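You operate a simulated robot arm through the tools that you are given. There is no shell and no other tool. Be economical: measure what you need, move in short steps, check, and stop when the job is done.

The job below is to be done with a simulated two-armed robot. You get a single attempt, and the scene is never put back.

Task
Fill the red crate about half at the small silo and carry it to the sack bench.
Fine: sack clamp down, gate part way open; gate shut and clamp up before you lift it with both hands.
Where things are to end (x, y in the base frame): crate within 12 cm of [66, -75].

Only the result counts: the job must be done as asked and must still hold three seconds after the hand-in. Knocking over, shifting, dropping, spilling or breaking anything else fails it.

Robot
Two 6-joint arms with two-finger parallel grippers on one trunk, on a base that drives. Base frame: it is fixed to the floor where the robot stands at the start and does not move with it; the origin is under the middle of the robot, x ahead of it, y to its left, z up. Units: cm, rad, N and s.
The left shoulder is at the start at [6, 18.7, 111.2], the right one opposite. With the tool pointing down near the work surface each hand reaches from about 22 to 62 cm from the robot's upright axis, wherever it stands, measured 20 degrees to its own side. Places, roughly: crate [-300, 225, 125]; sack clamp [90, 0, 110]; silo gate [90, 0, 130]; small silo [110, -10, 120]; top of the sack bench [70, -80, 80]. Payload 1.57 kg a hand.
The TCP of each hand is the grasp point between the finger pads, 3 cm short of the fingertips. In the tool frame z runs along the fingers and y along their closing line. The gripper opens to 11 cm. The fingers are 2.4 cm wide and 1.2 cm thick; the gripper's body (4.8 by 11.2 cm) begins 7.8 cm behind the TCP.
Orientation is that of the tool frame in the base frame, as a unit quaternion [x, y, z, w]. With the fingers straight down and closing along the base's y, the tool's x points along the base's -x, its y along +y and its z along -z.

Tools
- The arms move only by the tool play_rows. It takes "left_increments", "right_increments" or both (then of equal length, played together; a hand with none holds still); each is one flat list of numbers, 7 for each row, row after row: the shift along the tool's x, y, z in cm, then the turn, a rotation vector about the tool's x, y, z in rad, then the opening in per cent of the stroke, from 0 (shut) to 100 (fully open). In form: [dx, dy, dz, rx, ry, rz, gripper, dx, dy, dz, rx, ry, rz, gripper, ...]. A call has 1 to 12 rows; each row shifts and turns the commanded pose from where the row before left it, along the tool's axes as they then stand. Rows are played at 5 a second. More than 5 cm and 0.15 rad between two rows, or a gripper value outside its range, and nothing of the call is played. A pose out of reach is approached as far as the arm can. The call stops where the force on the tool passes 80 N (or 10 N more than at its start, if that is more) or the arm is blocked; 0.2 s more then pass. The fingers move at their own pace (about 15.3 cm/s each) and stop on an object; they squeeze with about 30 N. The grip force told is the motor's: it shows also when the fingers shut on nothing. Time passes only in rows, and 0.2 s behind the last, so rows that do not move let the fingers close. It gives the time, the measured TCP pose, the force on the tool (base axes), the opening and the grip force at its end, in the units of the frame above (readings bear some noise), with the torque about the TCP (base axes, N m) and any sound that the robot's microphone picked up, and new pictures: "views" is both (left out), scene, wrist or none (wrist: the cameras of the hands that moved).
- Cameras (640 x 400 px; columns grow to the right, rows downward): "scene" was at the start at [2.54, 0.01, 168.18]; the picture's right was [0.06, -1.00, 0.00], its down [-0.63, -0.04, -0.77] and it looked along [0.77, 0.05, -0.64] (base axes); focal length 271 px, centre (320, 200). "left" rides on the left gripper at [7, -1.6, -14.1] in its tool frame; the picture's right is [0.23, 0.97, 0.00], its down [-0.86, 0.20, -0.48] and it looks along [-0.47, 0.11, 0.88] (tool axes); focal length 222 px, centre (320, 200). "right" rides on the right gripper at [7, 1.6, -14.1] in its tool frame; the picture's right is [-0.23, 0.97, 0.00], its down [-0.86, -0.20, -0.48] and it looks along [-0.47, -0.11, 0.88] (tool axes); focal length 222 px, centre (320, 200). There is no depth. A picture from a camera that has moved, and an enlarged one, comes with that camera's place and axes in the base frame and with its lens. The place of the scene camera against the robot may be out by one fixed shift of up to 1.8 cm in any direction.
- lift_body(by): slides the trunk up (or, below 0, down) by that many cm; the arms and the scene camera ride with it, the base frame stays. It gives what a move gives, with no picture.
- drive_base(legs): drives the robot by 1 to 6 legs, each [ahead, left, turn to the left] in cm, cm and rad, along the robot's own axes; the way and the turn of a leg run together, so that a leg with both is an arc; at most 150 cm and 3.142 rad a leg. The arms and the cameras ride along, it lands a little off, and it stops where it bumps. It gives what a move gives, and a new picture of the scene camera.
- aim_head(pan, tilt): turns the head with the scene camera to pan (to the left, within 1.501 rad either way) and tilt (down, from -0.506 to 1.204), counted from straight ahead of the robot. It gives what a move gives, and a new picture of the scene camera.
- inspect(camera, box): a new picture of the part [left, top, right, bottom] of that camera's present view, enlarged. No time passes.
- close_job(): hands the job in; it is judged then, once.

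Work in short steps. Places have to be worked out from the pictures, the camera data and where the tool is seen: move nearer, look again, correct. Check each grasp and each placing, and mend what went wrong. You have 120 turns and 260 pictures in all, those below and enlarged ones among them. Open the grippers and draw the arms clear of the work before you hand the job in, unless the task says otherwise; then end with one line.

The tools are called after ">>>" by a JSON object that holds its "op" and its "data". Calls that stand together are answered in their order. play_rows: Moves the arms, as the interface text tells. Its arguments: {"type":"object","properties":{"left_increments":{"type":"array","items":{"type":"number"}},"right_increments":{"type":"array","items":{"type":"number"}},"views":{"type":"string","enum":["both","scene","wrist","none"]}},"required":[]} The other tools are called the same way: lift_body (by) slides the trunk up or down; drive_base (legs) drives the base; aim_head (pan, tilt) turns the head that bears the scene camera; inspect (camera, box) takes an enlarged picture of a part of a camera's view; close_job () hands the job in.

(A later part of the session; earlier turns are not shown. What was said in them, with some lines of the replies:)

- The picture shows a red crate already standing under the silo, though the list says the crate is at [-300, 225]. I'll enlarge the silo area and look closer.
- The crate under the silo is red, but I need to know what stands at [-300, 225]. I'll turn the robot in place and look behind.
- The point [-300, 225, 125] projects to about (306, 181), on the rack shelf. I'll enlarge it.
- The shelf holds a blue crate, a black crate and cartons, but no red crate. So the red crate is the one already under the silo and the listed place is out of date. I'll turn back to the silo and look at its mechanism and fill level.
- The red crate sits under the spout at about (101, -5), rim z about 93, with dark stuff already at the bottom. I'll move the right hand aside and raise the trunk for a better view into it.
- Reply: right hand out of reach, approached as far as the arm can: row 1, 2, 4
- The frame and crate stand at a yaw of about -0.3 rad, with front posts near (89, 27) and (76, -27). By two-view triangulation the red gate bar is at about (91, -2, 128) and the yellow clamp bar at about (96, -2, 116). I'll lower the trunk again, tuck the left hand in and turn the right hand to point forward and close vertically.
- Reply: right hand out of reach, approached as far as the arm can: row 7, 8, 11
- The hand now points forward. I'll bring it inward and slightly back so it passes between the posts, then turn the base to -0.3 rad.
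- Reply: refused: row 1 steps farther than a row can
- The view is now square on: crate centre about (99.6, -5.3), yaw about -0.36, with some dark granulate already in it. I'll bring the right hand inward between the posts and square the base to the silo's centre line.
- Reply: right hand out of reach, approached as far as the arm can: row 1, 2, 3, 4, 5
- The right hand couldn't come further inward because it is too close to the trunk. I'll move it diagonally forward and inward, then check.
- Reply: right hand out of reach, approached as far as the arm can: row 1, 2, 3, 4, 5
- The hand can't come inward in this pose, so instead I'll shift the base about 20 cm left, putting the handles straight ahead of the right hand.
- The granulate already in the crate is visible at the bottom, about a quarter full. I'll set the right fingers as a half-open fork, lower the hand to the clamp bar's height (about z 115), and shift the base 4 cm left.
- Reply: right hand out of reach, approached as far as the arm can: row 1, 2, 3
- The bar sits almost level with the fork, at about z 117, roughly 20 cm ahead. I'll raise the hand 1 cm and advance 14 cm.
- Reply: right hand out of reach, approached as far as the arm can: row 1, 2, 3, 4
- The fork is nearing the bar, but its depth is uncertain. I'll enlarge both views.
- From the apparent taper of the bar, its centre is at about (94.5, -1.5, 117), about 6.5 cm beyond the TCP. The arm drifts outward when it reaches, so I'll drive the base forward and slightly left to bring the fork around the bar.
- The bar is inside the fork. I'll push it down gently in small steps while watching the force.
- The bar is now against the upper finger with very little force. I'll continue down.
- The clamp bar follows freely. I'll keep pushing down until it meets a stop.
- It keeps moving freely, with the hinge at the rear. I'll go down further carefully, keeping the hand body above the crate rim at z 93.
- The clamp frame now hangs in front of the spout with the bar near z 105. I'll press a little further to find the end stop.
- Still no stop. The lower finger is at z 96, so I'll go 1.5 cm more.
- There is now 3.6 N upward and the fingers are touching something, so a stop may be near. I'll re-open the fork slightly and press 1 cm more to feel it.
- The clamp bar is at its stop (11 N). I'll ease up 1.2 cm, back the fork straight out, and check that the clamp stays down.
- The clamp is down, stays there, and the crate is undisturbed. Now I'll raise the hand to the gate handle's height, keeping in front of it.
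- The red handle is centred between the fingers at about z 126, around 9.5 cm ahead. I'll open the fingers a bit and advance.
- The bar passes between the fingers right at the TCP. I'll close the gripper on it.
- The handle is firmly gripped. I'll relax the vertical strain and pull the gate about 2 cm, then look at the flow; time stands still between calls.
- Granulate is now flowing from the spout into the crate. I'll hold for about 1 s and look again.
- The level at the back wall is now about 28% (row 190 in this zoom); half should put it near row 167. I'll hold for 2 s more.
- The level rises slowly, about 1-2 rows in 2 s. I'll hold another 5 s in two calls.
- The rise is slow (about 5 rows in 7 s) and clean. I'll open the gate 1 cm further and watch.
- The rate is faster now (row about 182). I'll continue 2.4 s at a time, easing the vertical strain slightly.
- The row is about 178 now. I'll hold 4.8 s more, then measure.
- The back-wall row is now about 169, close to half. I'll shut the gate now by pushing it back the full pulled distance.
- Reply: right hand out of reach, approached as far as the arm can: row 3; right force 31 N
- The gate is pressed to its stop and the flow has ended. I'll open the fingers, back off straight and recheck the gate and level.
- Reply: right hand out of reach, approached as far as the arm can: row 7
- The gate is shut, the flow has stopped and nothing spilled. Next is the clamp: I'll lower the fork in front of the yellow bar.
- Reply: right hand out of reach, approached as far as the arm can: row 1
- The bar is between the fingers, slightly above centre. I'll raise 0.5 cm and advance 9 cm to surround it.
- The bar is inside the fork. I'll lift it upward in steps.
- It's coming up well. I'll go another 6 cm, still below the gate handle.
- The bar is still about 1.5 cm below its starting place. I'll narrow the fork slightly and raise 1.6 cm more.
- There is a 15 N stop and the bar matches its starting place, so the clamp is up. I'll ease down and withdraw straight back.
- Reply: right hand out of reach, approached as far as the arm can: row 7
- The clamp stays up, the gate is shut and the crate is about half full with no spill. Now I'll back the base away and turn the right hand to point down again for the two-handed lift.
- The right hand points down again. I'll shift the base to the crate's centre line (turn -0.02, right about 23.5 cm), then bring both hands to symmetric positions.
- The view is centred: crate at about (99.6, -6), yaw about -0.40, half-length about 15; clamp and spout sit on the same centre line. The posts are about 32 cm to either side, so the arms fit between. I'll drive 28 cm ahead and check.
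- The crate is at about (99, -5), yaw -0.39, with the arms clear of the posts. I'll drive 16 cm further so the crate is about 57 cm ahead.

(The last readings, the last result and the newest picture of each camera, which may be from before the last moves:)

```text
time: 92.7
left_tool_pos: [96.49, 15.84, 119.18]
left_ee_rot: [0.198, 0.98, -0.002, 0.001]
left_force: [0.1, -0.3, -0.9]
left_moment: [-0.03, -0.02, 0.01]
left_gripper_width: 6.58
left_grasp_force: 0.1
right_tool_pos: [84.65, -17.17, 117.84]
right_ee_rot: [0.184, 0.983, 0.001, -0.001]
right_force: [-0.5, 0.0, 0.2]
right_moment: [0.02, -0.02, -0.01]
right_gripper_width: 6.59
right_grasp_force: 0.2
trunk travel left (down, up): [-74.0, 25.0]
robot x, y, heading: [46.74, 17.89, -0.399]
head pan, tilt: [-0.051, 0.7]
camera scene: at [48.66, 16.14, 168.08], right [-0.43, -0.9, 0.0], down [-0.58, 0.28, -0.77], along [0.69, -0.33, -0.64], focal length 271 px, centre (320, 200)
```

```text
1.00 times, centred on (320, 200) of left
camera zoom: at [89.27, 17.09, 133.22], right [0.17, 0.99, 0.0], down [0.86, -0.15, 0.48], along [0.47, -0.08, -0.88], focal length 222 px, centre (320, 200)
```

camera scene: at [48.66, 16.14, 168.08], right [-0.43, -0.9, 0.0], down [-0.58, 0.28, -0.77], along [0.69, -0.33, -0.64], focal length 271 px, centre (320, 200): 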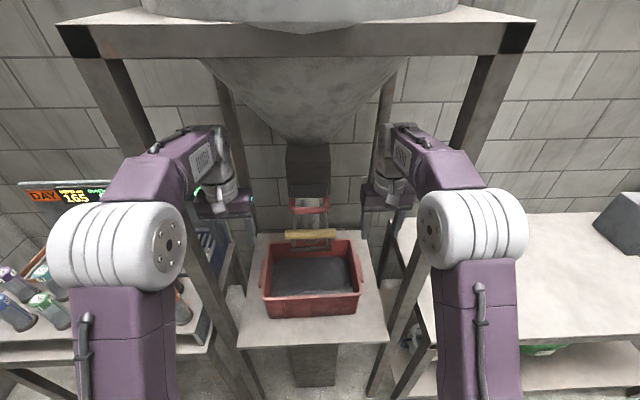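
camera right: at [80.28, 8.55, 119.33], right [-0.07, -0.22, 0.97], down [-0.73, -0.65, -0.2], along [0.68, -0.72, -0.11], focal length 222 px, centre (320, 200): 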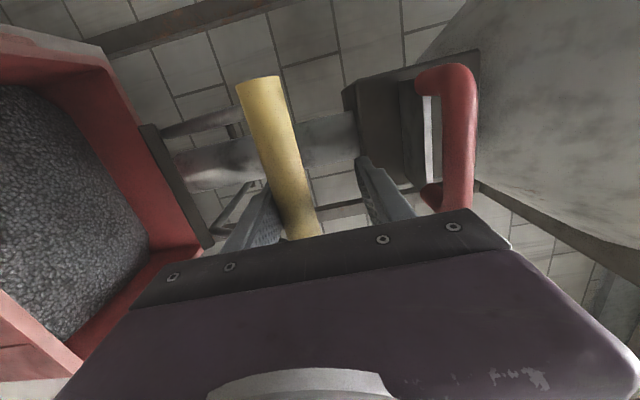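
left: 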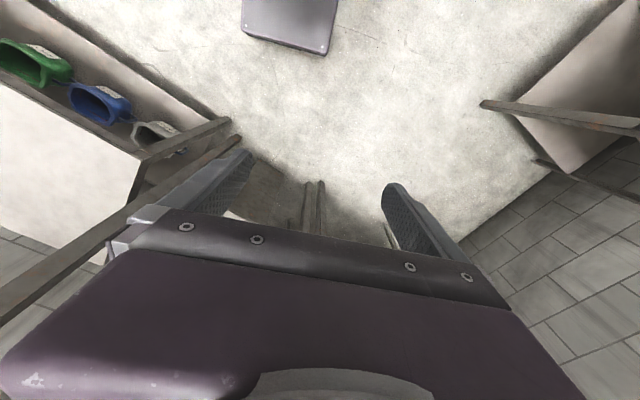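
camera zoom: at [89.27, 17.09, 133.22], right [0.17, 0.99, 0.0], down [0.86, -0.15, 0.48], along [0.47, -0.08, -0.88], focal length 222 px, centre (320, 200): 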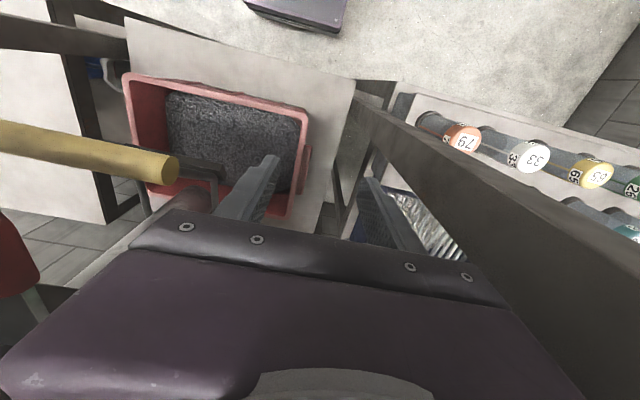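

The wrist cameras give the end walls: right mid at about (92.6, -17.5), left mid at about (103.8, 10.5), rim z about 92.5. I'll lower both hands to z 104 first to keep clear of the hopper cone, then move over the end walls.

>>> {"op": "play_rows", "data": {"left_increments": [0, 0, 4, 0, 0, 0, 60, 0, 0, 4, 0, 0, 0, 60, 0, 0, 4, 0, 0, 0, 60, 0, 0, 3, 0, 0, 0, 60, -3.7, -1.1, 0, 0, 0, 0.0, 60, -3.6, -1.1, 0, 0, 0, 0, 60], "right_increments": [0, 0, 4, 0, 0, 0, 60, 0, 0, 4, 0, 0, 0, 60, 0, 0, 4, 0, 0, 0, 60, 0, 0, 2, 0, 0, 0, 60, -3, 1.3, 0, 0, 0, 0, 60, -3, 1.3, 0, 0, 0, 0, 60], "views": "both"}}

>>> {"op": "inspect", "data": {"camera": "scene", "box": [190, 100, 430, 320]}}

```text
time: 94.1
left_tool_pos: [103.08, 10.52, 103.73]
left_ee_rot: [0.199, 0.98, -0.001, -0.001]
left_force: [-0.1, -0.9, -0.9]
left_moment: [0.0, 0.05, 0.01]
left_gripper_width: 6.62
left_grasp_force: 0.0
right_tool_pos: [91.29, -16.77, 103.48]
right_ee_rot: [0.185, 0.983, 0.001, -0.003]
right_force: [0.2, 0.0, 0.5]
right_moment: [-0.01, 0.03, -0.02]
right_gripper_width: 6.59
right_grasp_force: 0.2
trunk travel left (down, up): [-74.0, 25.0]
robot x, y, heading: [46.84, 17.96, -0.399]
head pan, tilt: [-0.051, 0.7]
camera scene: at [49.38, 15.91, 168.07], right [-0.43, -0.9, 0.0], down [-0.58, 0.28, -0.76], along [0.69, -0.33, -0.65], focal length 271 px, centre (320, 200)
camera right: at [85.53, -12.61, 117.74], right [0.57, 0.82, 0.0], down [0.73, -0.5, 0.47], along [0.39, -0.27, -0.88], focal length 222 px, centre (320, 200)
camera left: at [95.92, 11.74, 117.77], right [0.17, 0.99, 0.0], down [0.87, -0.15, 0.48], along [0.47, -0.08, -0.88], focal length 222 px, centre (320, 200)
```

scene: 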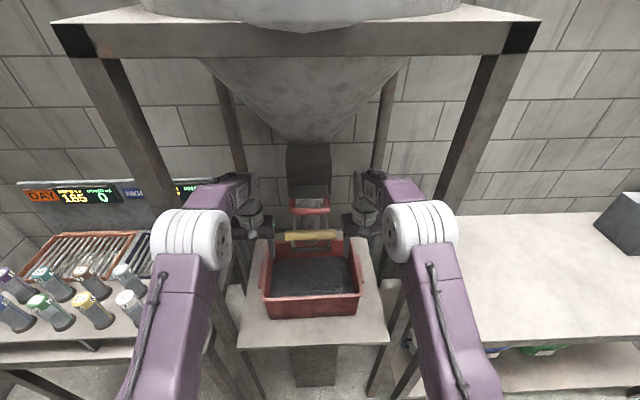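
right: 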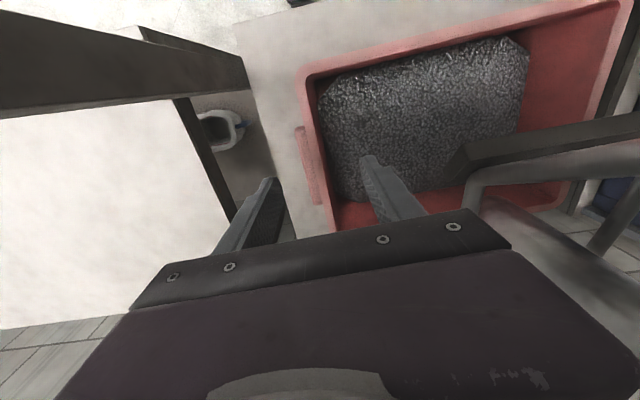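
left: 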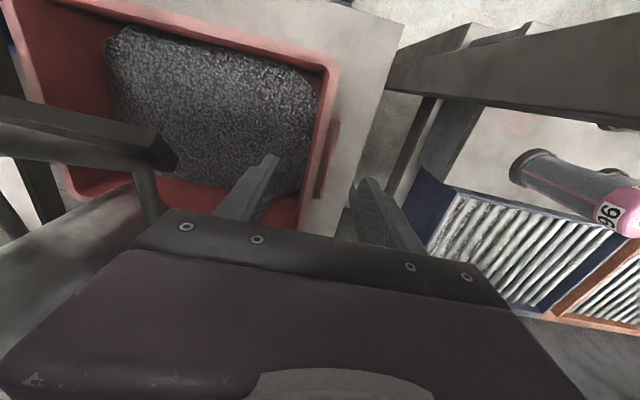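

```text
1.82 times, centred on (310, 210) of scene
camera zoom: at [49.38, 15.91, 168.07], right [-0.43, -0.9, 0.0], down [-0.58, 0.28, -0.76], along [0.69, -0.33, -0.65], focal length 493 px, centre (338, 182)
```

zoom: 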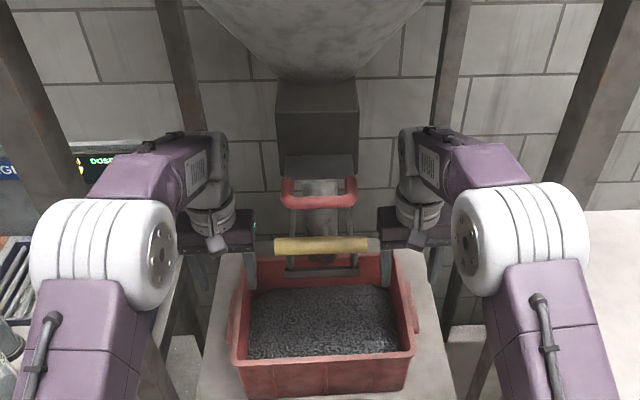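

Both hands hover over the end walls. I'll enlarge both wrist views to centre the fingers on the walls.

>>> {"op": "inspect", "data": {"camera": "right", "box": [220, 60, 440, 240]}}

>>> {"op": "inspect", "data": {"camera": "left", "box": [220, 60, 440, 240]}}

```text
2.22 times, centred on (330, 150) of right
camera zoom: at [85.53, -12.61, 117.74], right [0.57, 0.82, 0.0], down [0.73, -0.5, 0.47], along [0.39, -0.27, -0.88], focal length 494 px, centre (298, 311)
```

zoom: 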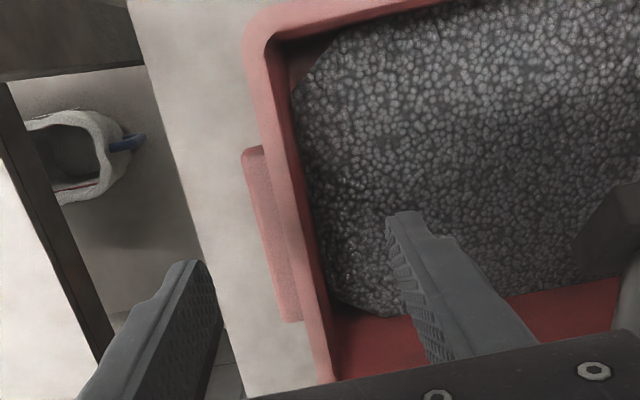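

```text
2.22 times, centred on (330, 150) of left
camera zoom: at [95.92, 11.74, 117.77], right [0.17, 0.99, 0.0], down [0.87, -0.15, 0.48], along [0.47, -0.08, -0.88], focal length 494 px, centre (298, 311)
```

zoom: 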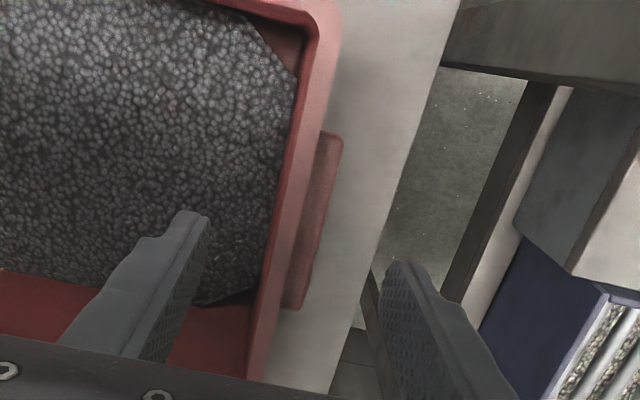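

Right needs 0.8 cm outward and left 0.5 cm. I'll apply those and descend to TCP z about 90, with the fingers straddling the walls and lugs.

>>> {"op": "play_rows", "data": {"left_increments": [0, 0.5, 3, 0, 0, 0, 60, 0, 0, 3, 0, 0, 0, 60, 0, 0, 2.5, 0, 0, 0, 60], "right_increments": [0, -0.8, 3, 0, 0, 0, 60, 0, 0, 3, 0, 0, 0, 60, 0, 0, 2.5, 0, 0, 0, 60], "views": "wrist"}}

>>> {"op": "inspect", "data": {"camera": "scene", "box": [210, 180, 410, 320]}}

```text
time: 94.9
left_tool_pos: [102.83, 11.47, 95.63]
left_ee_rot: [0.199, 0.98, -0.001, 0.001]
left_force: [0.1, -0.4, 0.2]
left_moment: [-0.03, -0.01, 0.01]
left_gripper_width: 6.6
left_grasp_force: 0.1
right_tool_pos: [90.83, -17.5, 95.12]
right_ee_rot: [0.185, 0.983, 0.0, -0.002]
right_force: [-0.3, -0.7, 0.0]
right_moment: [0.01, -0.03, -0.01]
right_gripper_width: 6.6
right_grasp_force: 0.1
trunk travel left (down, up): [-74.0, 25.0]
robot x, y, heading: [47.14, 17.88, -0.399]
head pan, tilt: [-0.051, 0.7]
camera right: at [85.01, -13.4, 109.29], right [0.57, 0.82, 0.0], down [0.73, -0.5, 0.48], along [0.39, -0.27, -0.88], focal length 222 px, centre (320, 200)
camera left: at [95.61, 12.67, 109.71], right [0.17, 0.99, 0.0], down [0.86, -0.15, 0.48], along [0.47, -0.08, -0.88], focal length 222 px, centre (320, 200)
```

right: 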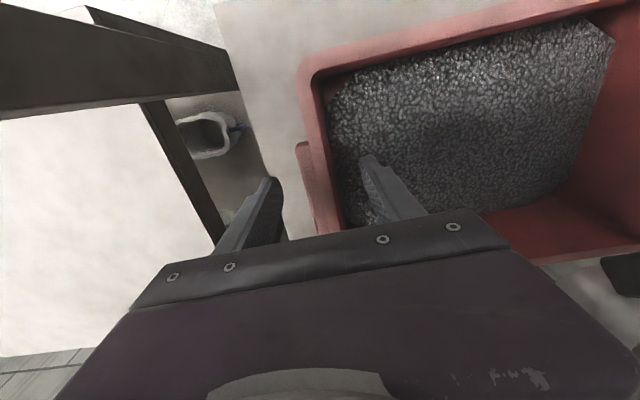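
left: 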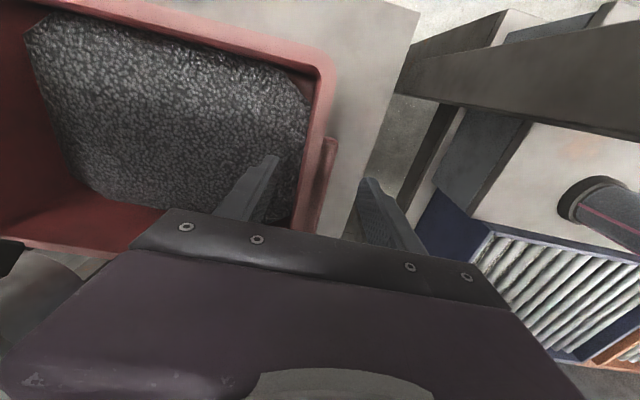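

```text
2.86 times, centred on (310, 250) of scene
camera zoom: at [48.92, 16.06, 168.08], right [-0.43, -0.9, 0.0], down [-0.58, 0.28, -0.77], along [0.69, -0.33, -0.64], focal length 774 px, centre (349, 57)
```

zoom: 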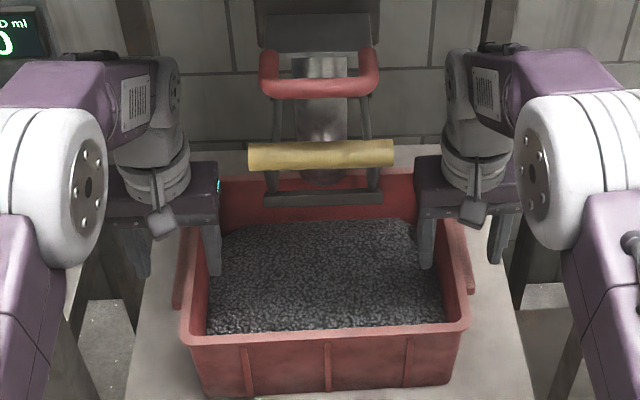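

Fingers straddle both walls. I'll descend the last 5 cm.

>>> {"op": "play_rows", "data": {"left_increments": [0, 0, 2.5, 0, 0, 0, 60, 0, 0, 2.5, 0, 0, 0, 60], "right_increments": [0, 0, 2.5, 0, 0, 0, 60, 0, 0, 2.0, 0, 0, 0, 60], "views": "wrist"}}

>>> {"op": "inspect", "data": {"camera": "scene", "box": [210, 180, 410, 320]}}

```text
time: 95.5
left_tool_pos: [102.74, 11.19, 90.57]
left_ee_rot: [0.198, 0.98, -0.001, 0.001]
left_force: [0.0, -0.3, 0.8]
left_moment: [-0.02, 0.0, 0.01]
left_gripper_width: 6.61
left_grasp_force: 0.1
right_tool_pos: [91.19, -17.65, 90.64]
right_ee_rot: [0.184, 0.983, 0.0, -0.002]
right_force: [-0.1, -0.1, 0.5]
right_moment: [-0.02, 0.0, 0.02]
right_gripper_width: 6.59
right_grasp_force: 0.0
trunk travel left (down, up): [-74.0, 25.0]
robot x, y, heading: [46.29, 18.28, -0.396]
head pan, tilt: [-0.051, 0.7]
camera right: at [85.3, -13.53, 104.83], right [0.57, 0.82, 0.0], down [0.73, -0.5, 0.47], along [0.39, -0.27, -0.88], focal length 222 px, centre (320, 200)
camera left: at [95.54, 12.42, 104.57], right [0.17, 0.99, 0.0], down [0.86, -0.15, 0.48], along [0.47, -0.08, -0.88], focal length 222 px, centre (320, 200)
```

right: 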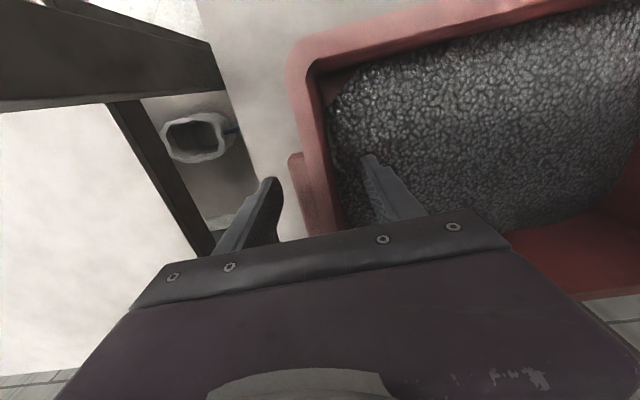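
left: 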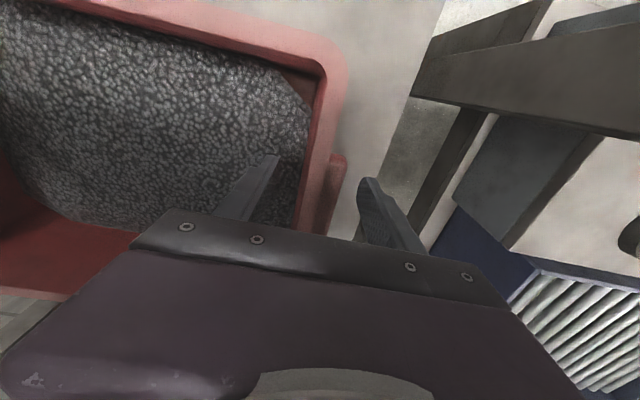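

```text
2.86 times, centred on (310, 250) of scene
camera zoom: at [49.04, 16.0, 168.08], right [-0.43, -0.9, 0.0], down [-0.58, 0.28, -0.76], along [0.69, -0.33, -0.64], focal length 774 px, centre (349, 57)
```

zoom: 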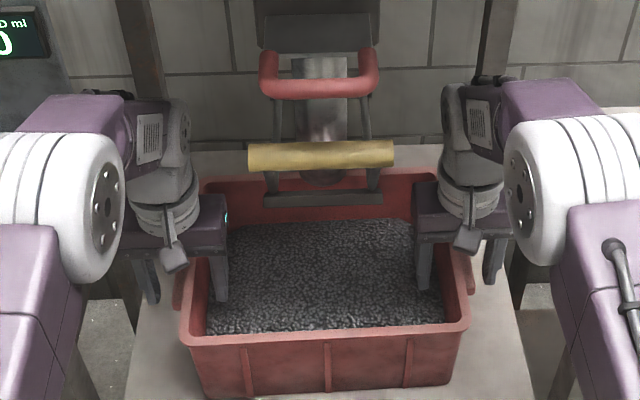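

Both walls are well inside the fingers, tips about 5 cm below the rim. I'll close both grippers together.

>>> {"op": "play_rows", "data": {"left_increments": [0, 0, 0, 0, 0, 0, 40, 0, 0, 0, 0, 0, 0, 20, 0, 0, 0, 0, 0, 0, 0, 0, 0, 0, 0, 0, 0, 0, 0, 0, 0, 0, 0, 0, 0], "right_increments": [0, 0, 0, 0, 0, 0, 40, 0, 0, 0, 0, 0, 0, 20, 0, 0, 0, 0, 0, 0, 0, 0, 0, 0, 0, 0, 0, 0, 0, 0, 0, 0, 0, 0, 0], "views": "wrist"}}

>>> {"op": "inspect", "data": {"camera": "scene", "box": [210, 180, 410, 320]}}

```text
time: 96.7
left_tool_pos: [102.81, 11.34, 90.62]
left_ee_rot: [0.198, 0.98, 0.0, 0.001]
left_force: [13.8, 32.7, 0.2]
left_moment: [0.03, -0.02, 0.6]
left_gripper_width: 2.81
left_grasp_force: 29.6
right_tool_pos: [90.88, -17.76, 90.71]
right_ee_rot: [0.185, 0.983, -0.002, -0.002]
right_force: [-18.2, -37.3, 5.5]
right_moment: [-0.26, -0.03, -0.83]
right_gripper_width: 2.83
right_grasp_force: 29.9
trunk travel left (down, up): [-74.0, 25.0]
robot x, y, heading: [47.21, 17.96, -0.395]
head pan, tilt: [-0.051, 0.7]
camera right: at [85.13, -13.74, 104.87], right [0.57, 0.82, -0.01], down [0.73, -0.5, 0.48], along [0.39, -0.27, -0.88], focal length 222 px, centre (320, 200)
camera left: at [95.5, 12.55, 104.61], right [0.17, 0.99, 0.0], down [0.86, -0.15, 0.48], along [0.47, -0.08, -0.88], focal length 222 px, centre (320, 200)
```

right: 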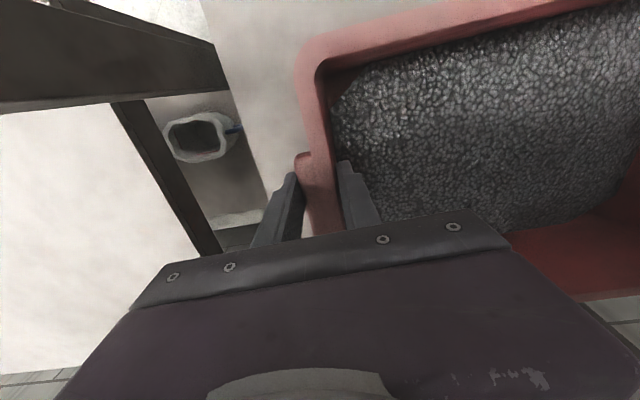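
left: 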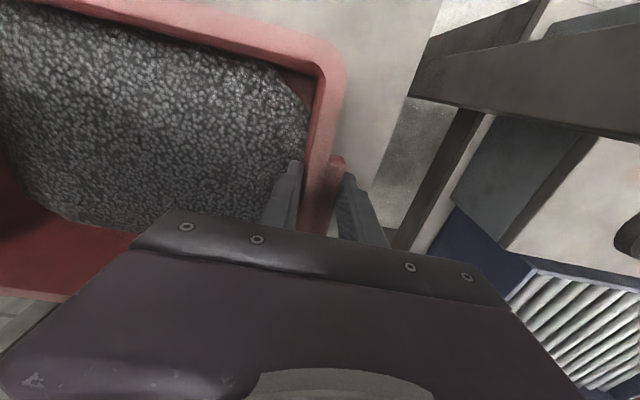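

```text
2.86 times, centred on (310, 250) of scene
camera zoom: at [48.9, 15.99, 168.07], right [-0.43, -0.9, 0.0], down [-0.58, 0.28, -0.76], along [0.69, -0.33, -0.64], focal length 774 px, centre (349, 57)
```

zoom: 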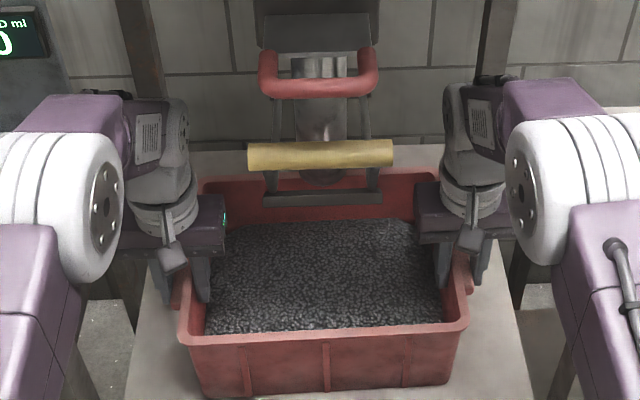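

Both grips hold (2.8 cm wide, 30 N), but the hands press inward about 35 N. I'll relax each outward slightly before lifting.

>>> {"op": "play_rows", "data": {"left_increments": [0, 0.35, 0, 0, 0, 0, 0], "right_increments": [0, -0.35, 0, 0, 0, 0, 0], "views": "none"}}

```text
time: 97.1
left_tool_pos: [102.77, 11.35, 90.58]
left_ee_rot: [0.199, 0.98, -0.001, 0.0]
left_force: [0.3, 11.2, 0.6]
left_moment: [-0.32, -0.1, 0.2]
left_gripper_width: 2.8
left_grasp_force: 30.6
right_tool_pos: [90.82, -17.76, 90.75]
right_ee_rot: [0.183, 0.983, 0.001, -0.002]
right_force: [-4.3, -12.9, 0.6]
right_moment: [-0.08, -0.44, -0.78]
right_gripper_width: 2.81
right_grasp_force: 29.9
trunk travel left (down, up): [-74.0, 25.0]
robot x, y, heading: [46.94, 17.89, -0.399]
head pan, tilt: [-0.051, 0.7]
```

The strain is down to about 12 N. I'll lift with the trunk by 2 cm only, since the spout is above the crate.

>>> {"op": "lift_body", "data": {"by": 2.2}}

>>> {"op": "inspect", "data": {"camera": "scene", "box": [210, 180, 410, 320]}}

>>> {"op": "inspect", "data": {"camera": "left", "box": [0, 0, 640, 400]}}

```text
time: 97.7
left_tool_pos: [102.88, 11.4, 92.62]
left_ee_rot: [0.198, 0.98, -0.001, -0.001]
left_force: [-2.7, -2.7, -10.2]
left_moment: [-0.4, 0.71, 0.3]
left_gripper_width: 2.79
left_grasp_force: 29.7
right_tool_pos: [91.12, -17.98, 92.91]
right_ee_rot: [0.185, 0.983, 0.001, -0.004]
right_force: [2.1, 3.1, -12.5]
right_moment: [0.61, -0.11, -0.69]
right_gripper_width: 2.8
right_grasp_force: 29.7
trunk travel left (down, up): [-76.2, 22.8]
robot x, y, heading: [46.96, 17.48, -0.4]
head pan, tilt: [-0.051, 0.7]
```

```text
2.86 times, centred on (310, 250) of scene
camera zoom: at [49.2, 15.91, 170.26], right [-0.43, -0.9, 0.0], down [-0.58, 0.28, -0.76], along [0.69, -0.33, -0.65], focal length 774 px, centre (349, 57)
```

zoom: 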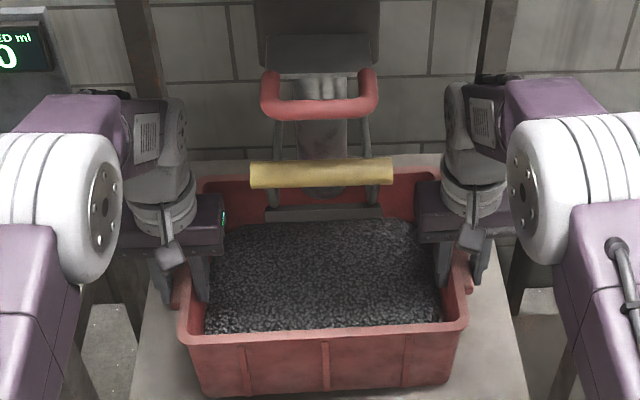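

```text
1.00 times, centred on (320, 200) of left
camera zoom: at [95.81, 12.6, 106.72], right [0.17, 0.99, 0.0], down [0.87, -0.15, 0.48], along [0.47, -0.08, -0.88], focal length 222 px, centre (320, 200)
```

zoom: 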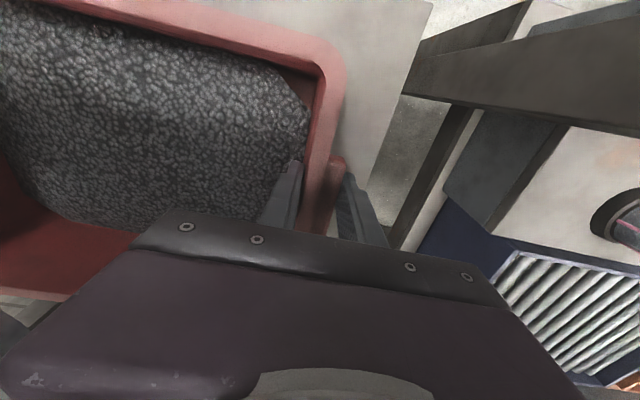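

The crate is off the table (23 N in all, about 2.3 kg). The plate above is at about z 106, well clear. I'll back straight out.

>>> {"op": "drive_base", "data": {"legs": [[-15, 0, 0]]}}

>>> {"op": "inspect", "data": {"camera": "scene", "box": [190, 140, 430, 320]}}

```text
time: 99.1
left_tool_pos: [89.1, 17.32, 92.39]
left_ee_rot: [0.197, 0.98, -0.002, -0.001]
left_force: [-9.7, -21.9, -11.0]
left_moment: [-0.72, 0.88, 0.21]
left_gripper_width: 2.77
left_grasp_force: 30.2
right_tool_pos: [77.13, -12.09, 92.76]
right_ee_rot: [0.184, 0.983, 0.001, -0.004]
right_force: [10.3, 22.4, -11.0]
right_moment: [0.92, -0.24, -0.6]
right_gripper_width: 2.79
right_grasp_force: 29.6
trunk travel left (down, up): [-76.2, 22.8]
robot x, y, heading: [32.89, 24.3, -0.399]
head pan, tilt: [-0.051, 0.7]
camera scene: at [35.51, 21.7, 170.25], right [-0.43, -0.9, 0.0], down [-0.58, 0.28, -0.76], along [0.69, -0.33, -0.65], focal length 271 px, centre (320, 200)
```

scene: 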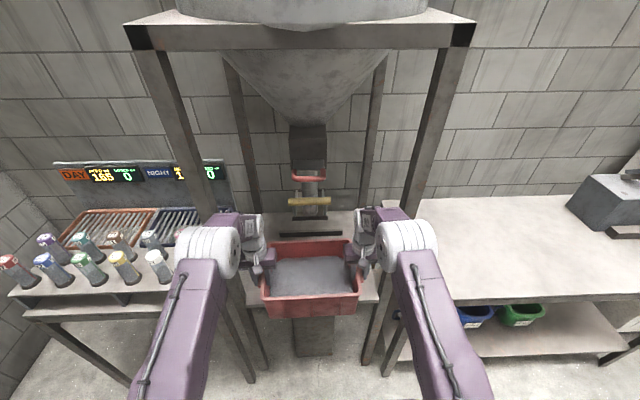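

```text
2.22 times, centred on (310, 230) of scene
camera zoom: at [35.51, 21.7, 170.25], right [-0.43, -0.9, 0.0], down [-0.58, 0.28, -0.76], along [0.69, -0.33, -0.65], focal length 602 px, centre (342, 133)
```

zoom: 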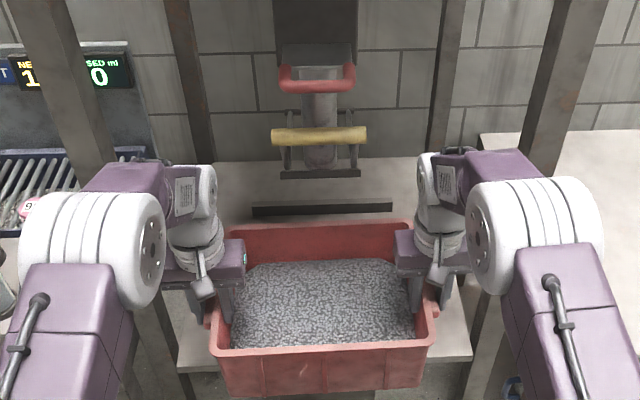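

The crate is clear of the clamp and gate, and level. I'll back out another 40 cm past the posts, then raise the trunk 10 cm.

>>> {"op": "drive_base", "data": {"legs": [[-20, 0, 0], [-20, 0, 0]]}}

>>> {"op": "lift_body", "data": {"by": 10}}

>>> {"op": "inspect", "data": {"camera": "scene", "box": [0, 0, 640, 400]}}

```text
time: 101.9
left_tool_pos: [52.15, 32.96, 92.43]
left_ee_rot: [0.198, 0.98, -0.001, -0.001]
left_force: [-3.1, -2.9, -10.9]
left_moment: [-0.5, 0.72, 0.25]
left_gripper_width: 2.77
left_grasp_force: 29.8
right_tool_pos: [40.16, 3.58, 92.68]
right_ee_rot: [0.186, 0.983, 0.001, -0.004]
right_force: [4.1, 2.8, -10.3]
right_moment: [0.65, -0.11, -0.73]
right_gripper_width: 2.78
right_grasp_force: 30.2
trunk travel left (down, up): [-76.2, 22.8]
robot x, y, heading: [-4.13, 39.95, -0.402]
head pan, tilt: [-0.051, 0.7]
camera scene: at [-1.5, 37.36, 170.25], right [-0.43, -0.9, 0.0], down [-0.58, 0.28, -0.76], along [0.69, -0.33, -0.65], focal length 271 px, centre (320, 200)
```

scene: 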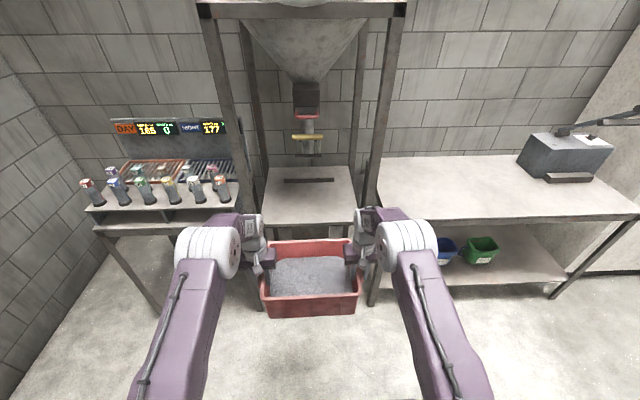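

```text
time: 103.3
left_tool_pos: [51.9, 32.88, 102.72]
left_ee_rot: [0.198, 0.98, -0.002, 0.0]
left_force: [-1.4, -0.1, -10.7]
left_moment: [-0.44, 0.66, 0.33]
left_gripper_width: 2.77
left_grasp_force: 29.9
right_tool_pos: [39.97, 3.6, 102.89]
right_ee_rot: [0.185, 0.983, 0.0, -0.002]
right_force: [1.6, 0.5, -10.4]
right_moment: [0.58, -0.12, -0.72]
right_gripper_width: 2.78
right_grasp_force: 29.7
trunk travel left (down, up): [-86.2, 12.8]
robot x, y, heading: [-4.16, 39.46, -0.398]
head pan, tilt: [-0.051, 0.7]
```

```text
1.00 times, centred on (320, 200) of scene
camera zoom: at [-1.77, 37.48, 180.26], right [-0.43, -0.9, 0.0], down [-0.58, 0.28, -0.76], along [0.69, -0.33, -0.65], focal length 271 px, centre (320, 200)
```

zoom: 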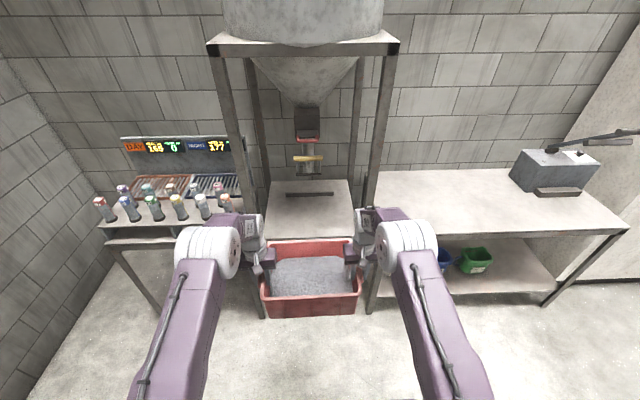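

The load is steady and nothing spilled. I'll drive 80 cm to the right in two legs toward the sack bench.

>>> {"op": "drive_base", "data": {"legs": [[0, -40, 0.007], [0, -40, 0.007]]}}

```text
time: 107.8
left_tool_pos: [20.61, -40.91, 102.59]
left_ee_rot: [0.201, 0.98, -0.003, -0.001]
left_force: [-0.6, -0.6, -10.9]
left_moment: [-0.44, 0.58, 0.3]
left_gripper_width: 2.76
left_grasp_force: 30.1
right_tool_pos: [8.64, -70.03, 102.81]
right_ee_rot: [0.187, 0.982, 0.001, -0.003]
right_force: [1.7, 2.1, -10.0]
right_moment: [0.64, -0.01, -0.7]
right_gripper_width: 2.8
right_grasp_force: 30.2
trunk travel left (down, up): [-86.2, 12.8]
robot x, y, heading: [-35.93, -34.02, -0.405]
head pan, tilt: [-0.051, 0.7]
camera scene: at [-33.03, -35.91, 180.26], right [-0.44, -0.9, 0.0], down [-0.58, 0.28, -0.76], along [0.69, -0.34, -0.65], focal length 271 px, centre (320, 200)
```

scene: 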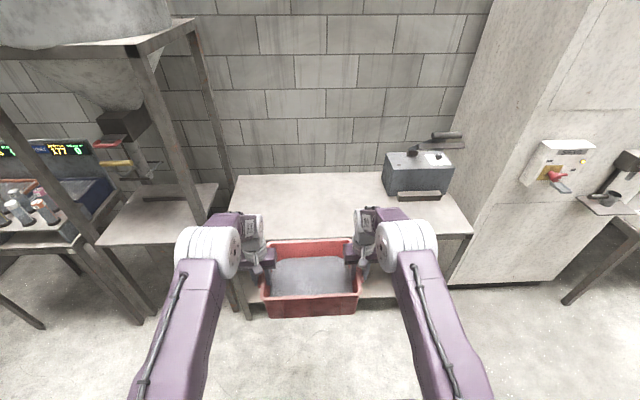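

The crate is now at about (16, -56); it needs 53 cm ahead and 2 cm left. Its bottom, at about z 90, clears the bench. I'll drive in two legs.

>>> {"op": "drive_base", "data": {"legs": [[30, 1.2, 0], [22, 1, 0]]}}

>>> {"op": "inspect", "data": {"camera": "left", "box": [0, 0, 640, 400]}}

>>> {"op": "inspect", "data": {"camera": "right", "box": [0, 0, 640, 400]}}

```text
time: 111.2
left_tool_pos: [68.78, -59.23, 102.77]
left_ee_rot: [0.202, 0.979, -0.002, -0.001]
left_force: [-2.0, -0.1, -9.7]
left_moment: [-0.43, 0.53, 0.29]
left_gripper_width: 2.79
left_grasp_force: 30.4
right_tool_pos: [56.65, -88.28, 103.04]
right_ee_rot: [0.189, 0.982, 0.002, -0.002]
right_force: [1.6, 0.6, -10.6]
right_moment: [0.57, -0.08, -0.74]
right_gripper_width: 2.78
right_grasp_force: 29.7
trunk travel left (down, up): [-86.2, 12.8]
robot x, y, heading: [12.87, -52.06, -0.405]
head pan, tilt: [-0.051, 0.7]
camera scene: at [14.86, -54.21, 180.28], right [-0.44, -0.9, 0.0], down [-0.58, 0.28, -0.77], along [0.69, -0.34, -0.64], focal length 271 px, centre (320, 200)
```

scene: 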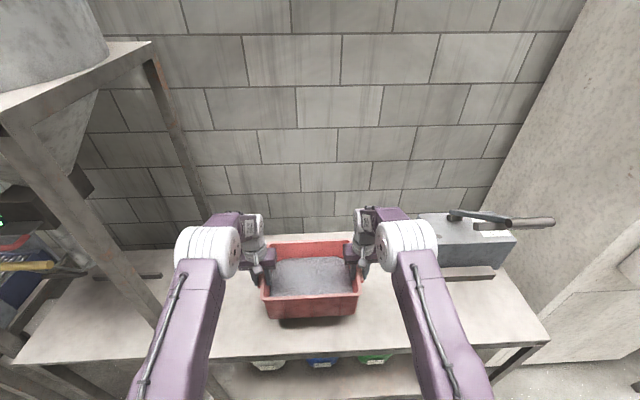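

```text
1.00 times, centred on (320, 200) of left
camera zoom: at [61.6, -57.91, 116.84], right [0.18, 0.98, 0.0], down [0.86, -0.15, 0.48], along [0.47, -0.09, -0.88], focal length 222 px, centre (320, 200)
```

zoom: 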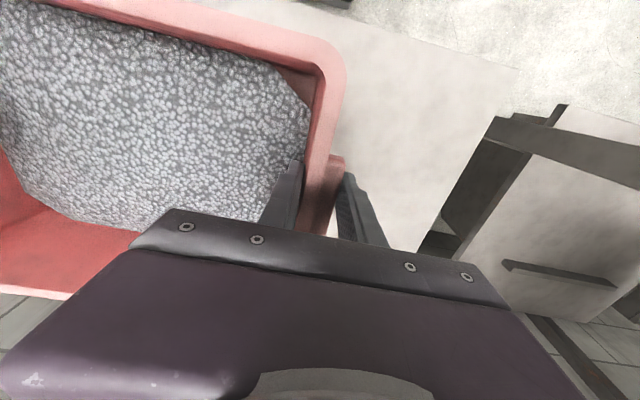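

```text
1.00 times, centred on (320, 200) of right
camera zoom: at [50.89, -84.29, 117.19], right [0.57, 0.82, 0.0], down [0.72, -0.5, 0.47], along [0.39, -0.27, -0.88], focal length 222 px, centre (320, 200)
```

zoom: 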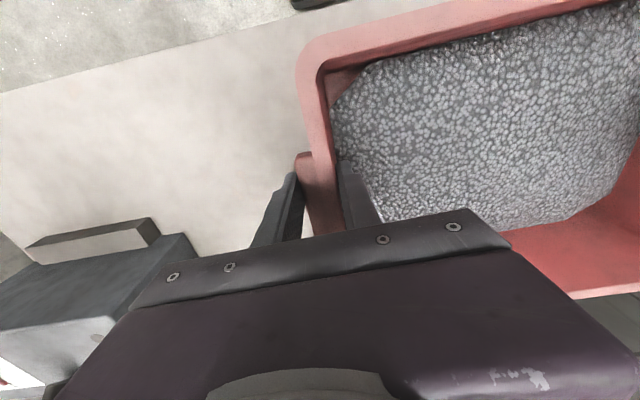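

The crate centre is at about (64, -74), within 2 cm of the goal, and the bench beneath is clear. I'll lower the trunk 8.5 cm, then settle in small steps.

>>> {"op": "lift_body", "data": {"by": -8.5}}

>>> {"op": "lift_body", "data": {"by": -1.2}}

>>> {"op": "inspect", "data": {"camera": "scene", "box": [210, 200, 410, 370]}}

```text
time: 112.4
left_tool_pos: [68.8, -59.12, 94.1]
left_ee_rot: [0.202, 0.979, -0.001, -0.001]
left_force: [-1.4, 0.0, -9.0]
left_moment: [-0.41, 0.6, 0.35]
left_gripper_width: 2.77
left_grasp_force: 29.7
right_tool_pos: [56.76, -88.46, 94.32]
right_ee_rot: [0.189, 0.982, 0.002, -0.004]
right_force: [1.3, 0.6, -9.8]
right_moment: [0.6, -0.05, -0.75]
right_gripper_width: 2.75
right_grasp_force: 30.2
trunk travel left (down, up): [-77.7, 21.3]
robot x, y, heading: [12.43, -52.35, -0.406]
head pan, tilt: [-0.051, 0.7]
```

```text
time: 113.0
left_tool_pos: [68.89, -59.31, 92.82]
left_ee_rot: [0.201, 0.98, -0.001, 0.0]
left_force: [-1.6, -0.5, -10.4]
left_moment: [-0.44, 0.72, 0.31]
left_gripper_width: 2.78
left_grasp_force: 30.0
right_tool_pos: [56.9, -88.54, 93.08]
right_ee_rot: [0.189, 0.982, 0.002, -0.003]
right_force: [1.5, 0.4, -11.2]
right_moment: [0.51, -0.06, -0.71]
right_gripper_width: 2.78
right_grasp_force: 30.1
trunk travel left (down, up): [-76.5, 22.5]
robot x, y, heading: [12.84, -52.39, -0.403]
head pan, tilt: [-0.051, 0.7]
```

```text
2.35 times, centred on (310, 285) of scene
camera zoom: at [15.34, -54.4, 170.56], right [-0.44, -0.9, 0.0], down [-0.58, 0.28, -0.76], along [0.69, -0.34, -0.65], focal length 638 px, centre (344, 0)
```

zoom: 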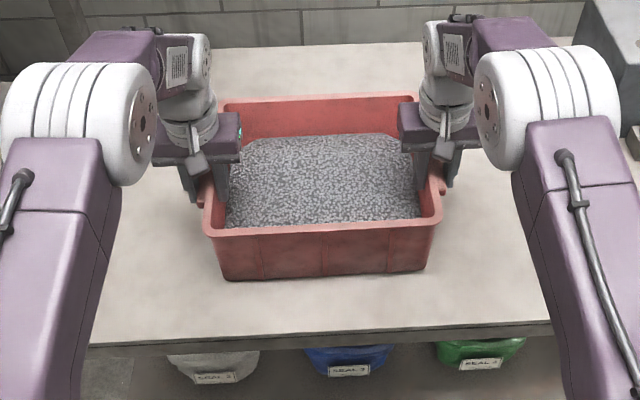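

It is still hanging (10-11 N each). I'll lower further by small amounts.

>>> {"op": "lift_body", "data": {"by": -1.0}}

>>> {"op": "lift_body", "data": {"by": -0.8}}

```text
time: 113.6
left_tool_pos: [69.03, -59.34, 92.52]
left_ee_rot: [0.202, 0.979, -0.004, 0.006]
left_force: [5.1, -1.4, 28.7]
left_moment: [-0.56, 0.05, 0.29]
left_gripper_width: 2.79
left_grasp_force: 30.3
right_tool_pos: [56.8, -88.52, 92.73]
right_ee_rot: [0.189, 0.982, 0.0, 0.004]
right_force: [8.0, -4.5, 19.2]
right_moment: [0.27, -0.48, -0.66]
right_gripper_width: 2.79
right_grasp_force: 29.6
trunk travel left (down, up): [-75.5, 23.5]
robot x, y, heading: [12.88, -52.3, -0.405]
head pan, tilt: [-0.051, 0.7]
```

```text
time: 114.1
left_tool_pos: [68.63, -59.06, 91.58]
left_ee_rot: [0.202, 0.979, -0.004, 0.006]
left_force: [12.4, -6.6, 24.3]
left_moment: [-1.0, 0.01, 0.49]
left_gripper_width: 2.82
left_grasp_force: 30.3
right_tool_pos: [56.52, -88.36, 92.13]
right_ee_rot: [0.189, 0.982, 0.0, 0.004]
right_force: [2.5, -1.8, 49.9]
right_moment: [0.08, -0.45, -0.5]
right_gripper_width: 2.81
right_grasp_force: 29.9
trunk travel left (down, up): [-74.7, 24.3]
robot x, y, heading: [13.19, -52.37, -0.402]
head pan, tilt: [-0.051, 0.7]
```

The crate is on the bench and the hands now press down. I'll raise 0.7 cm to unload, then open the grippers.

>>> {"op": "lift_body", "data": {"by": 0.8}}

>>> {"op": "inspect", "data": {"camera": "scene", "box": [210, 200, 410, 370]}}

```text
time: 114.7
left_tool_pos: [68.52, -58.96, 91.56]
left_ee_rot: [0.202, 0.979, 0.0, -0.006]
left_force: [-2.1, -2.4, -11.5]
left_moment: [-0.51, 1.16, 0.51]
left_gripper_width: 2.82
left_grasp_force: 29.8
right_tool_pos: [56.42, -88.2, 91.89]
right_ee_rot: [0.189, 0.982, 0.002, -0.007]
right_force: [-2.0, 2.2, 1.5]
right_moment: [0.98, -0.33, -0.86]
right_gripper_width: 2.8
right_grasp_force: 30.2
trunk travel left (down, up): [-75.5, 23.5]
robot x, y, heading: [12.42, -52.53, -0.404]
head pan, tilt: [-0.051, 0.7]
```

```text
2.35 times, centred on (310, 285) of scene
camera zoom: at [15.0, -54.24, 169.46], right [-0.44, -0.9, 0.0], down [-0.58, 0.28, -0.76], along [0.69, -0.34, -0.64], focal length 638 px, centre (344, 0)
```

zoom: 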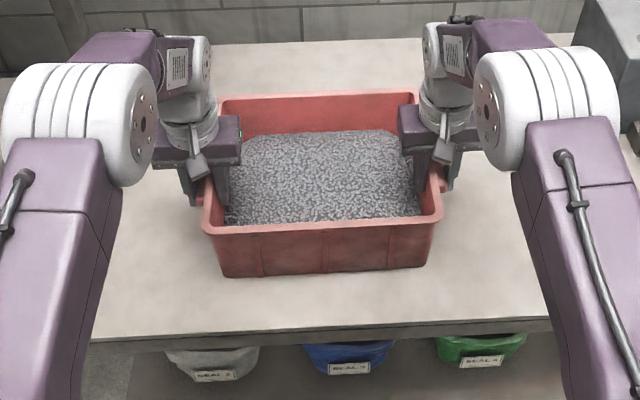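

The load is nearly on the bench. I'll lower 0.3 cm, open both grippers to 60% and rise straight up.

>>> {"op": "lift_body", "data": {"by": -0.3}}

>>> {"op": "play_rows", "data": {"left_increments": [0, 0, 0, 0, 0, 0, 35, 0, 0, 0, 0, 0, 0, 60, 0, 0, 0, 0, 0, 0, 60, 0, 0, -3, 0, 0, 0, 60, 0, 0, -3, 0, 0, 0, 60, 0, 0, -4, 0, 0, 0, 60, 0, 0, -4, 0, 0, 0, 60], "right_increments": [0, 0, 0, 0, 0, 0, 35, 0, 0, 0, 0, 0, 0, 60, 0, 0, 0, 0, 0, 0, 60, 0, 0, -3, 0, 0, 0, 60, 0, 0, -3, 0, 0, 0, 60, 0, 0, -4, 0, 0, 0, 60, 0, 0, -4, 0, 0, 0, 60], "views": "scene"}}

>>> {"op": "inspect", "data": {"camera": "scene", "box": [210, 200, 410, 370]}}

```text
time: 115.2
left_tool_pos: [68.79, -59.19, 91.67]
left_ee_rot: [0.202, 0.979, -0.002, -0.001]
left_force: [-3.3, -3.1, -9.8]
left_moment: [-0.48, 1.22, 0.23]
left_gripper_width: 2.82
left_grasp_force: 30.0
right_tool_pos: [56.77, -88.29, 91.92]
right_ee_rot: [0.189, 0.982, 0.0, -0.004]
right_force: [-2.3, 3.9, 3.9]
right_moment: [1.05, -0.05, -0.69]
right_gripper_width: 2.82
right_grasp_force: 30.0
trunk travel left (down, up): [-75.2, 23.8]
robot x, y, heading: [12.7, -52.1, -0.403]
head pan, tilt: [-0.051, 0.7]
```

```text
time: 116.8
left_tool_pos: [68.77, -58.96, 105.7]
left_ee_rot: [0.202, 0.979, -0.001, 0.001]
left_force: [-0.1, 0.3, 0.9]
left_moment: [0.0, 0.0, -0.01]
left_gripper_width: 6.61
left_grasp_force: 0.1
right_tool_pos: [56.47, -88.11, 105.89]
right_ee_rot: [0.189, 0.982, 0.002, -0.002]
right_force: [-0.3, -0.5, -0.2]
right_moment: [-0.01, -0.01, -0.04]
right_gripper_width: 6.58
right_grasp_force: 0.0
trunk travel left (down, up): [-75.2, 23.8]
robot x, y, heading: [12.62, -52.54, -0.407]
head pan, tilt: [-0.051, 0.7]
camera scene: at [14.76, -54.13, 169.27], right [-0.44, -0.9, 0.0], down [-0.58, 0.28, -0.77], along [0.69, -0.34, -0.64], focal length 271 px, centre (320, 200)
```

scene: 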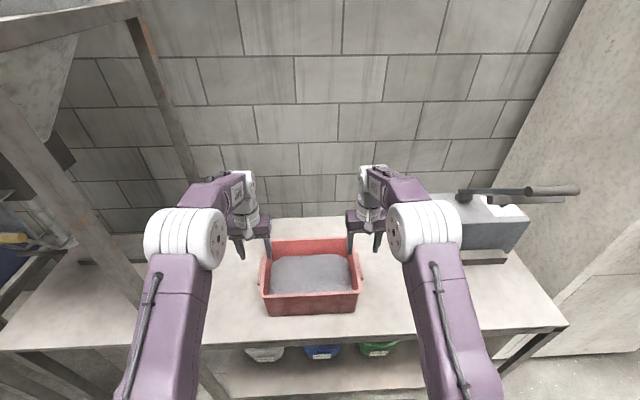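

```text
2.35 times, centred on (310, 285) of scene
camera zoom: at [14.76, -54.13, 169.27], right [-0.44, -0.9, 0.0], down [-0.58, 0.28, -0.77], along [0.69, -0.34, -0.64], focal length 638 px, centre (344, 0)
```

zoom: 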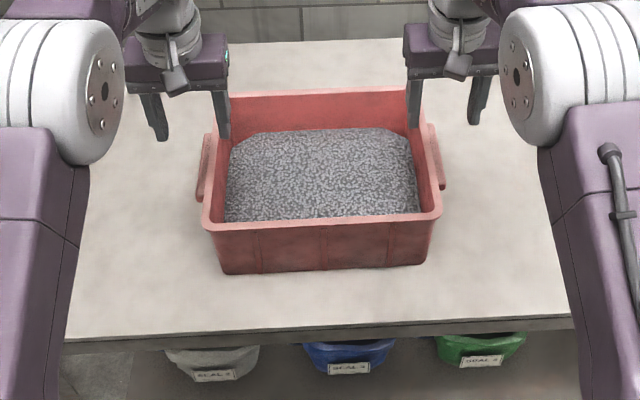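

The crate stands flat on the bench, about half full, and the hands are free. I'll back the base away and take a last look at the bench and silo.

>>> {"op": "drive_base", "data": {"legs": [[-35, 0, 0]]}}

>>> {"op": "aim_head", "data": {"pan": 0.5, "tilt": 0.6}}

>>> {"op": "inspect", "data": {"camera": "scene", "box": [200, 60, 520, 300]}}

```text
time: 119.1
left_tool_pos: [36.96, -45.63, 105.43]
left_ee_rot: [0.206, 0.979, -0.002, 0.0]
left_force: [0.8, -0.6, 0.5]
left_moment: [0.02, -0.01, 0.02]
left_gripper_width: 6.62
left_grasp_force: 0.1
right_tool_pos: [24.42, -74.92, 105.71]
right_ee_rot: [0.193, 0.981, 0.001, -0.003]
right_force: [-0.8, 0.0, -0.3]
right_moment: [-0.01, -0.01, -0.02]
right_gripper_width: 6.61
right_grasp_force: 0.0
trunk travel left (down, up): [-75.2, 23.8]
robot x, y, heading: [-19.07, -38.44, -0.418]
head pan, tilt: [-0.051, 0.7]
camera scene: at [-16.85, -40.43, 169.27], right [-0.45, -0.89, 0.0], down [-0.58, 0.29, -0.76], along [0.68, -0.34, -0.64], focal length 271 px, centre (320, 200)
```

scene: 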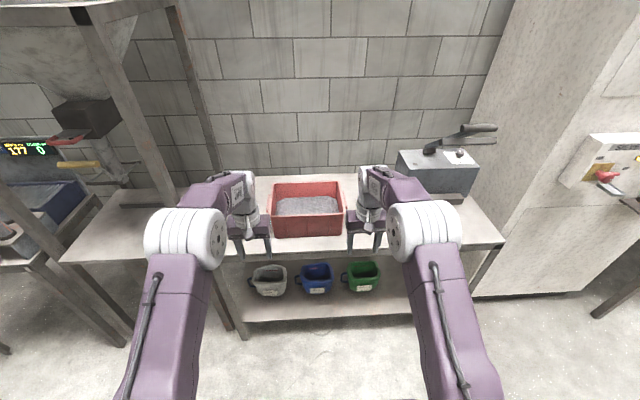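

```text
time: 120.1
left_tool_pos: [36.94, -45.75, 105.5]
left_ee_rot: [0.207, 0.978, -0.002, 0.0]
left_force: [0.2, -0.1, 0.1]
left_moment: [-0.02, 0.01, 0.04]
left_gripper_width: 6.61
left_grasp_force: 0.1
right_tool_pos: [24.41, -74.82, 105.77]
right_ee_rot: [0.193, 0.981, 0.002, -0.002]
right_force: [0.0, 0.1, -0.3]
right_moment: [-0.03, -0.03, -0.05]
right_gripper_width: 6.59
right_grasp_force: 0.0
trunk travel left (down, up): [-75.2, 23.8]
robot x, y, heading: [-18.93, -38.14, -0.413]
head pan, tilt: [0.499, 0.6]
camera scene: at [-15.71, -35.86, 170.14], right [0.08, -1.0, 0.0], down [-0.56, -0.05, -0.82], along [0.82, 0.07, -0.57], focal length 271 px, centre (320, 200)
```

scene: 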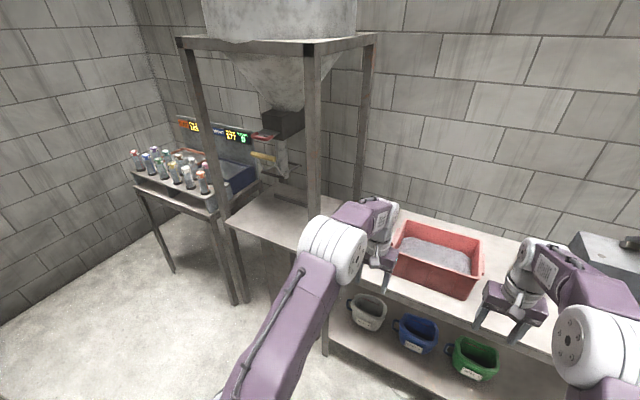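

```text
1.67 times, centred on (360, 180) of scene
camera zoom: at [-15.71, -35.86, 170.14], right [0.08, -1.0, 0.0], down [-0.56, -0.05, -0.82], along [0.82, 0.07, -0.57], focal length 452 px, centre (253, 233)
```

zoom: 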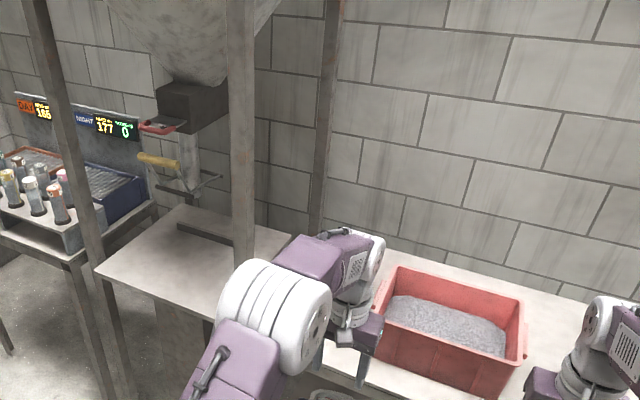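

The crate is on the bench at about (64, -74), the silo gate is shut, the clamp is up and nothing is spilled. I'll fully open the grippers and hand in.

>>> {"op": "play_rows", "data": {"left_increments": [0, 0, 0, 0, 0, 0, 100, 0, 0, 0, 0, 0, 0, 100], "right_increments": [0, 0, 0, 0, 0, 0, 100, 0, 0, 0, 0, 0, 0, 100], "views": "none"}}

>>> {"op": "close_job", "data": {}}

```text
time: 120.7
left_tool_pos: [36.85, -45.79, 105.57]
left_ee_rot: [0.206, 0.978, -0.002, 0.001]
left_force: [0.0, 0.2, -0.5]
left_moment: [0.01, 0.02, 0.01]
left_gripper_width: 10.98
left_grasp_force: 0.0
right_tool_pos: [24.31, -74.82, 105.8]
right_ee_rot: [0.193, 0.981, 0.001, -0.003]
right_force: [0.2, -0.2, -0.7]
right_moment: [0.0, -0.01, -0.01]
right_gripper_width: 11.0
right_grasp_force: 0.0
trunk travel left (down, up): [-75.2, 23.8]
robot x, y, heading: [-19.12, -38.41, -0.416]
head pan, tilt: [0.499, 0.6]
```

```text
The job is handed in.
```

The job is handed in: the red crate, about half full by my reading of the pictures, stands on the sack bench at about (64, -74), with the gate shut, the clamp up, both hands clear and no spill seen.
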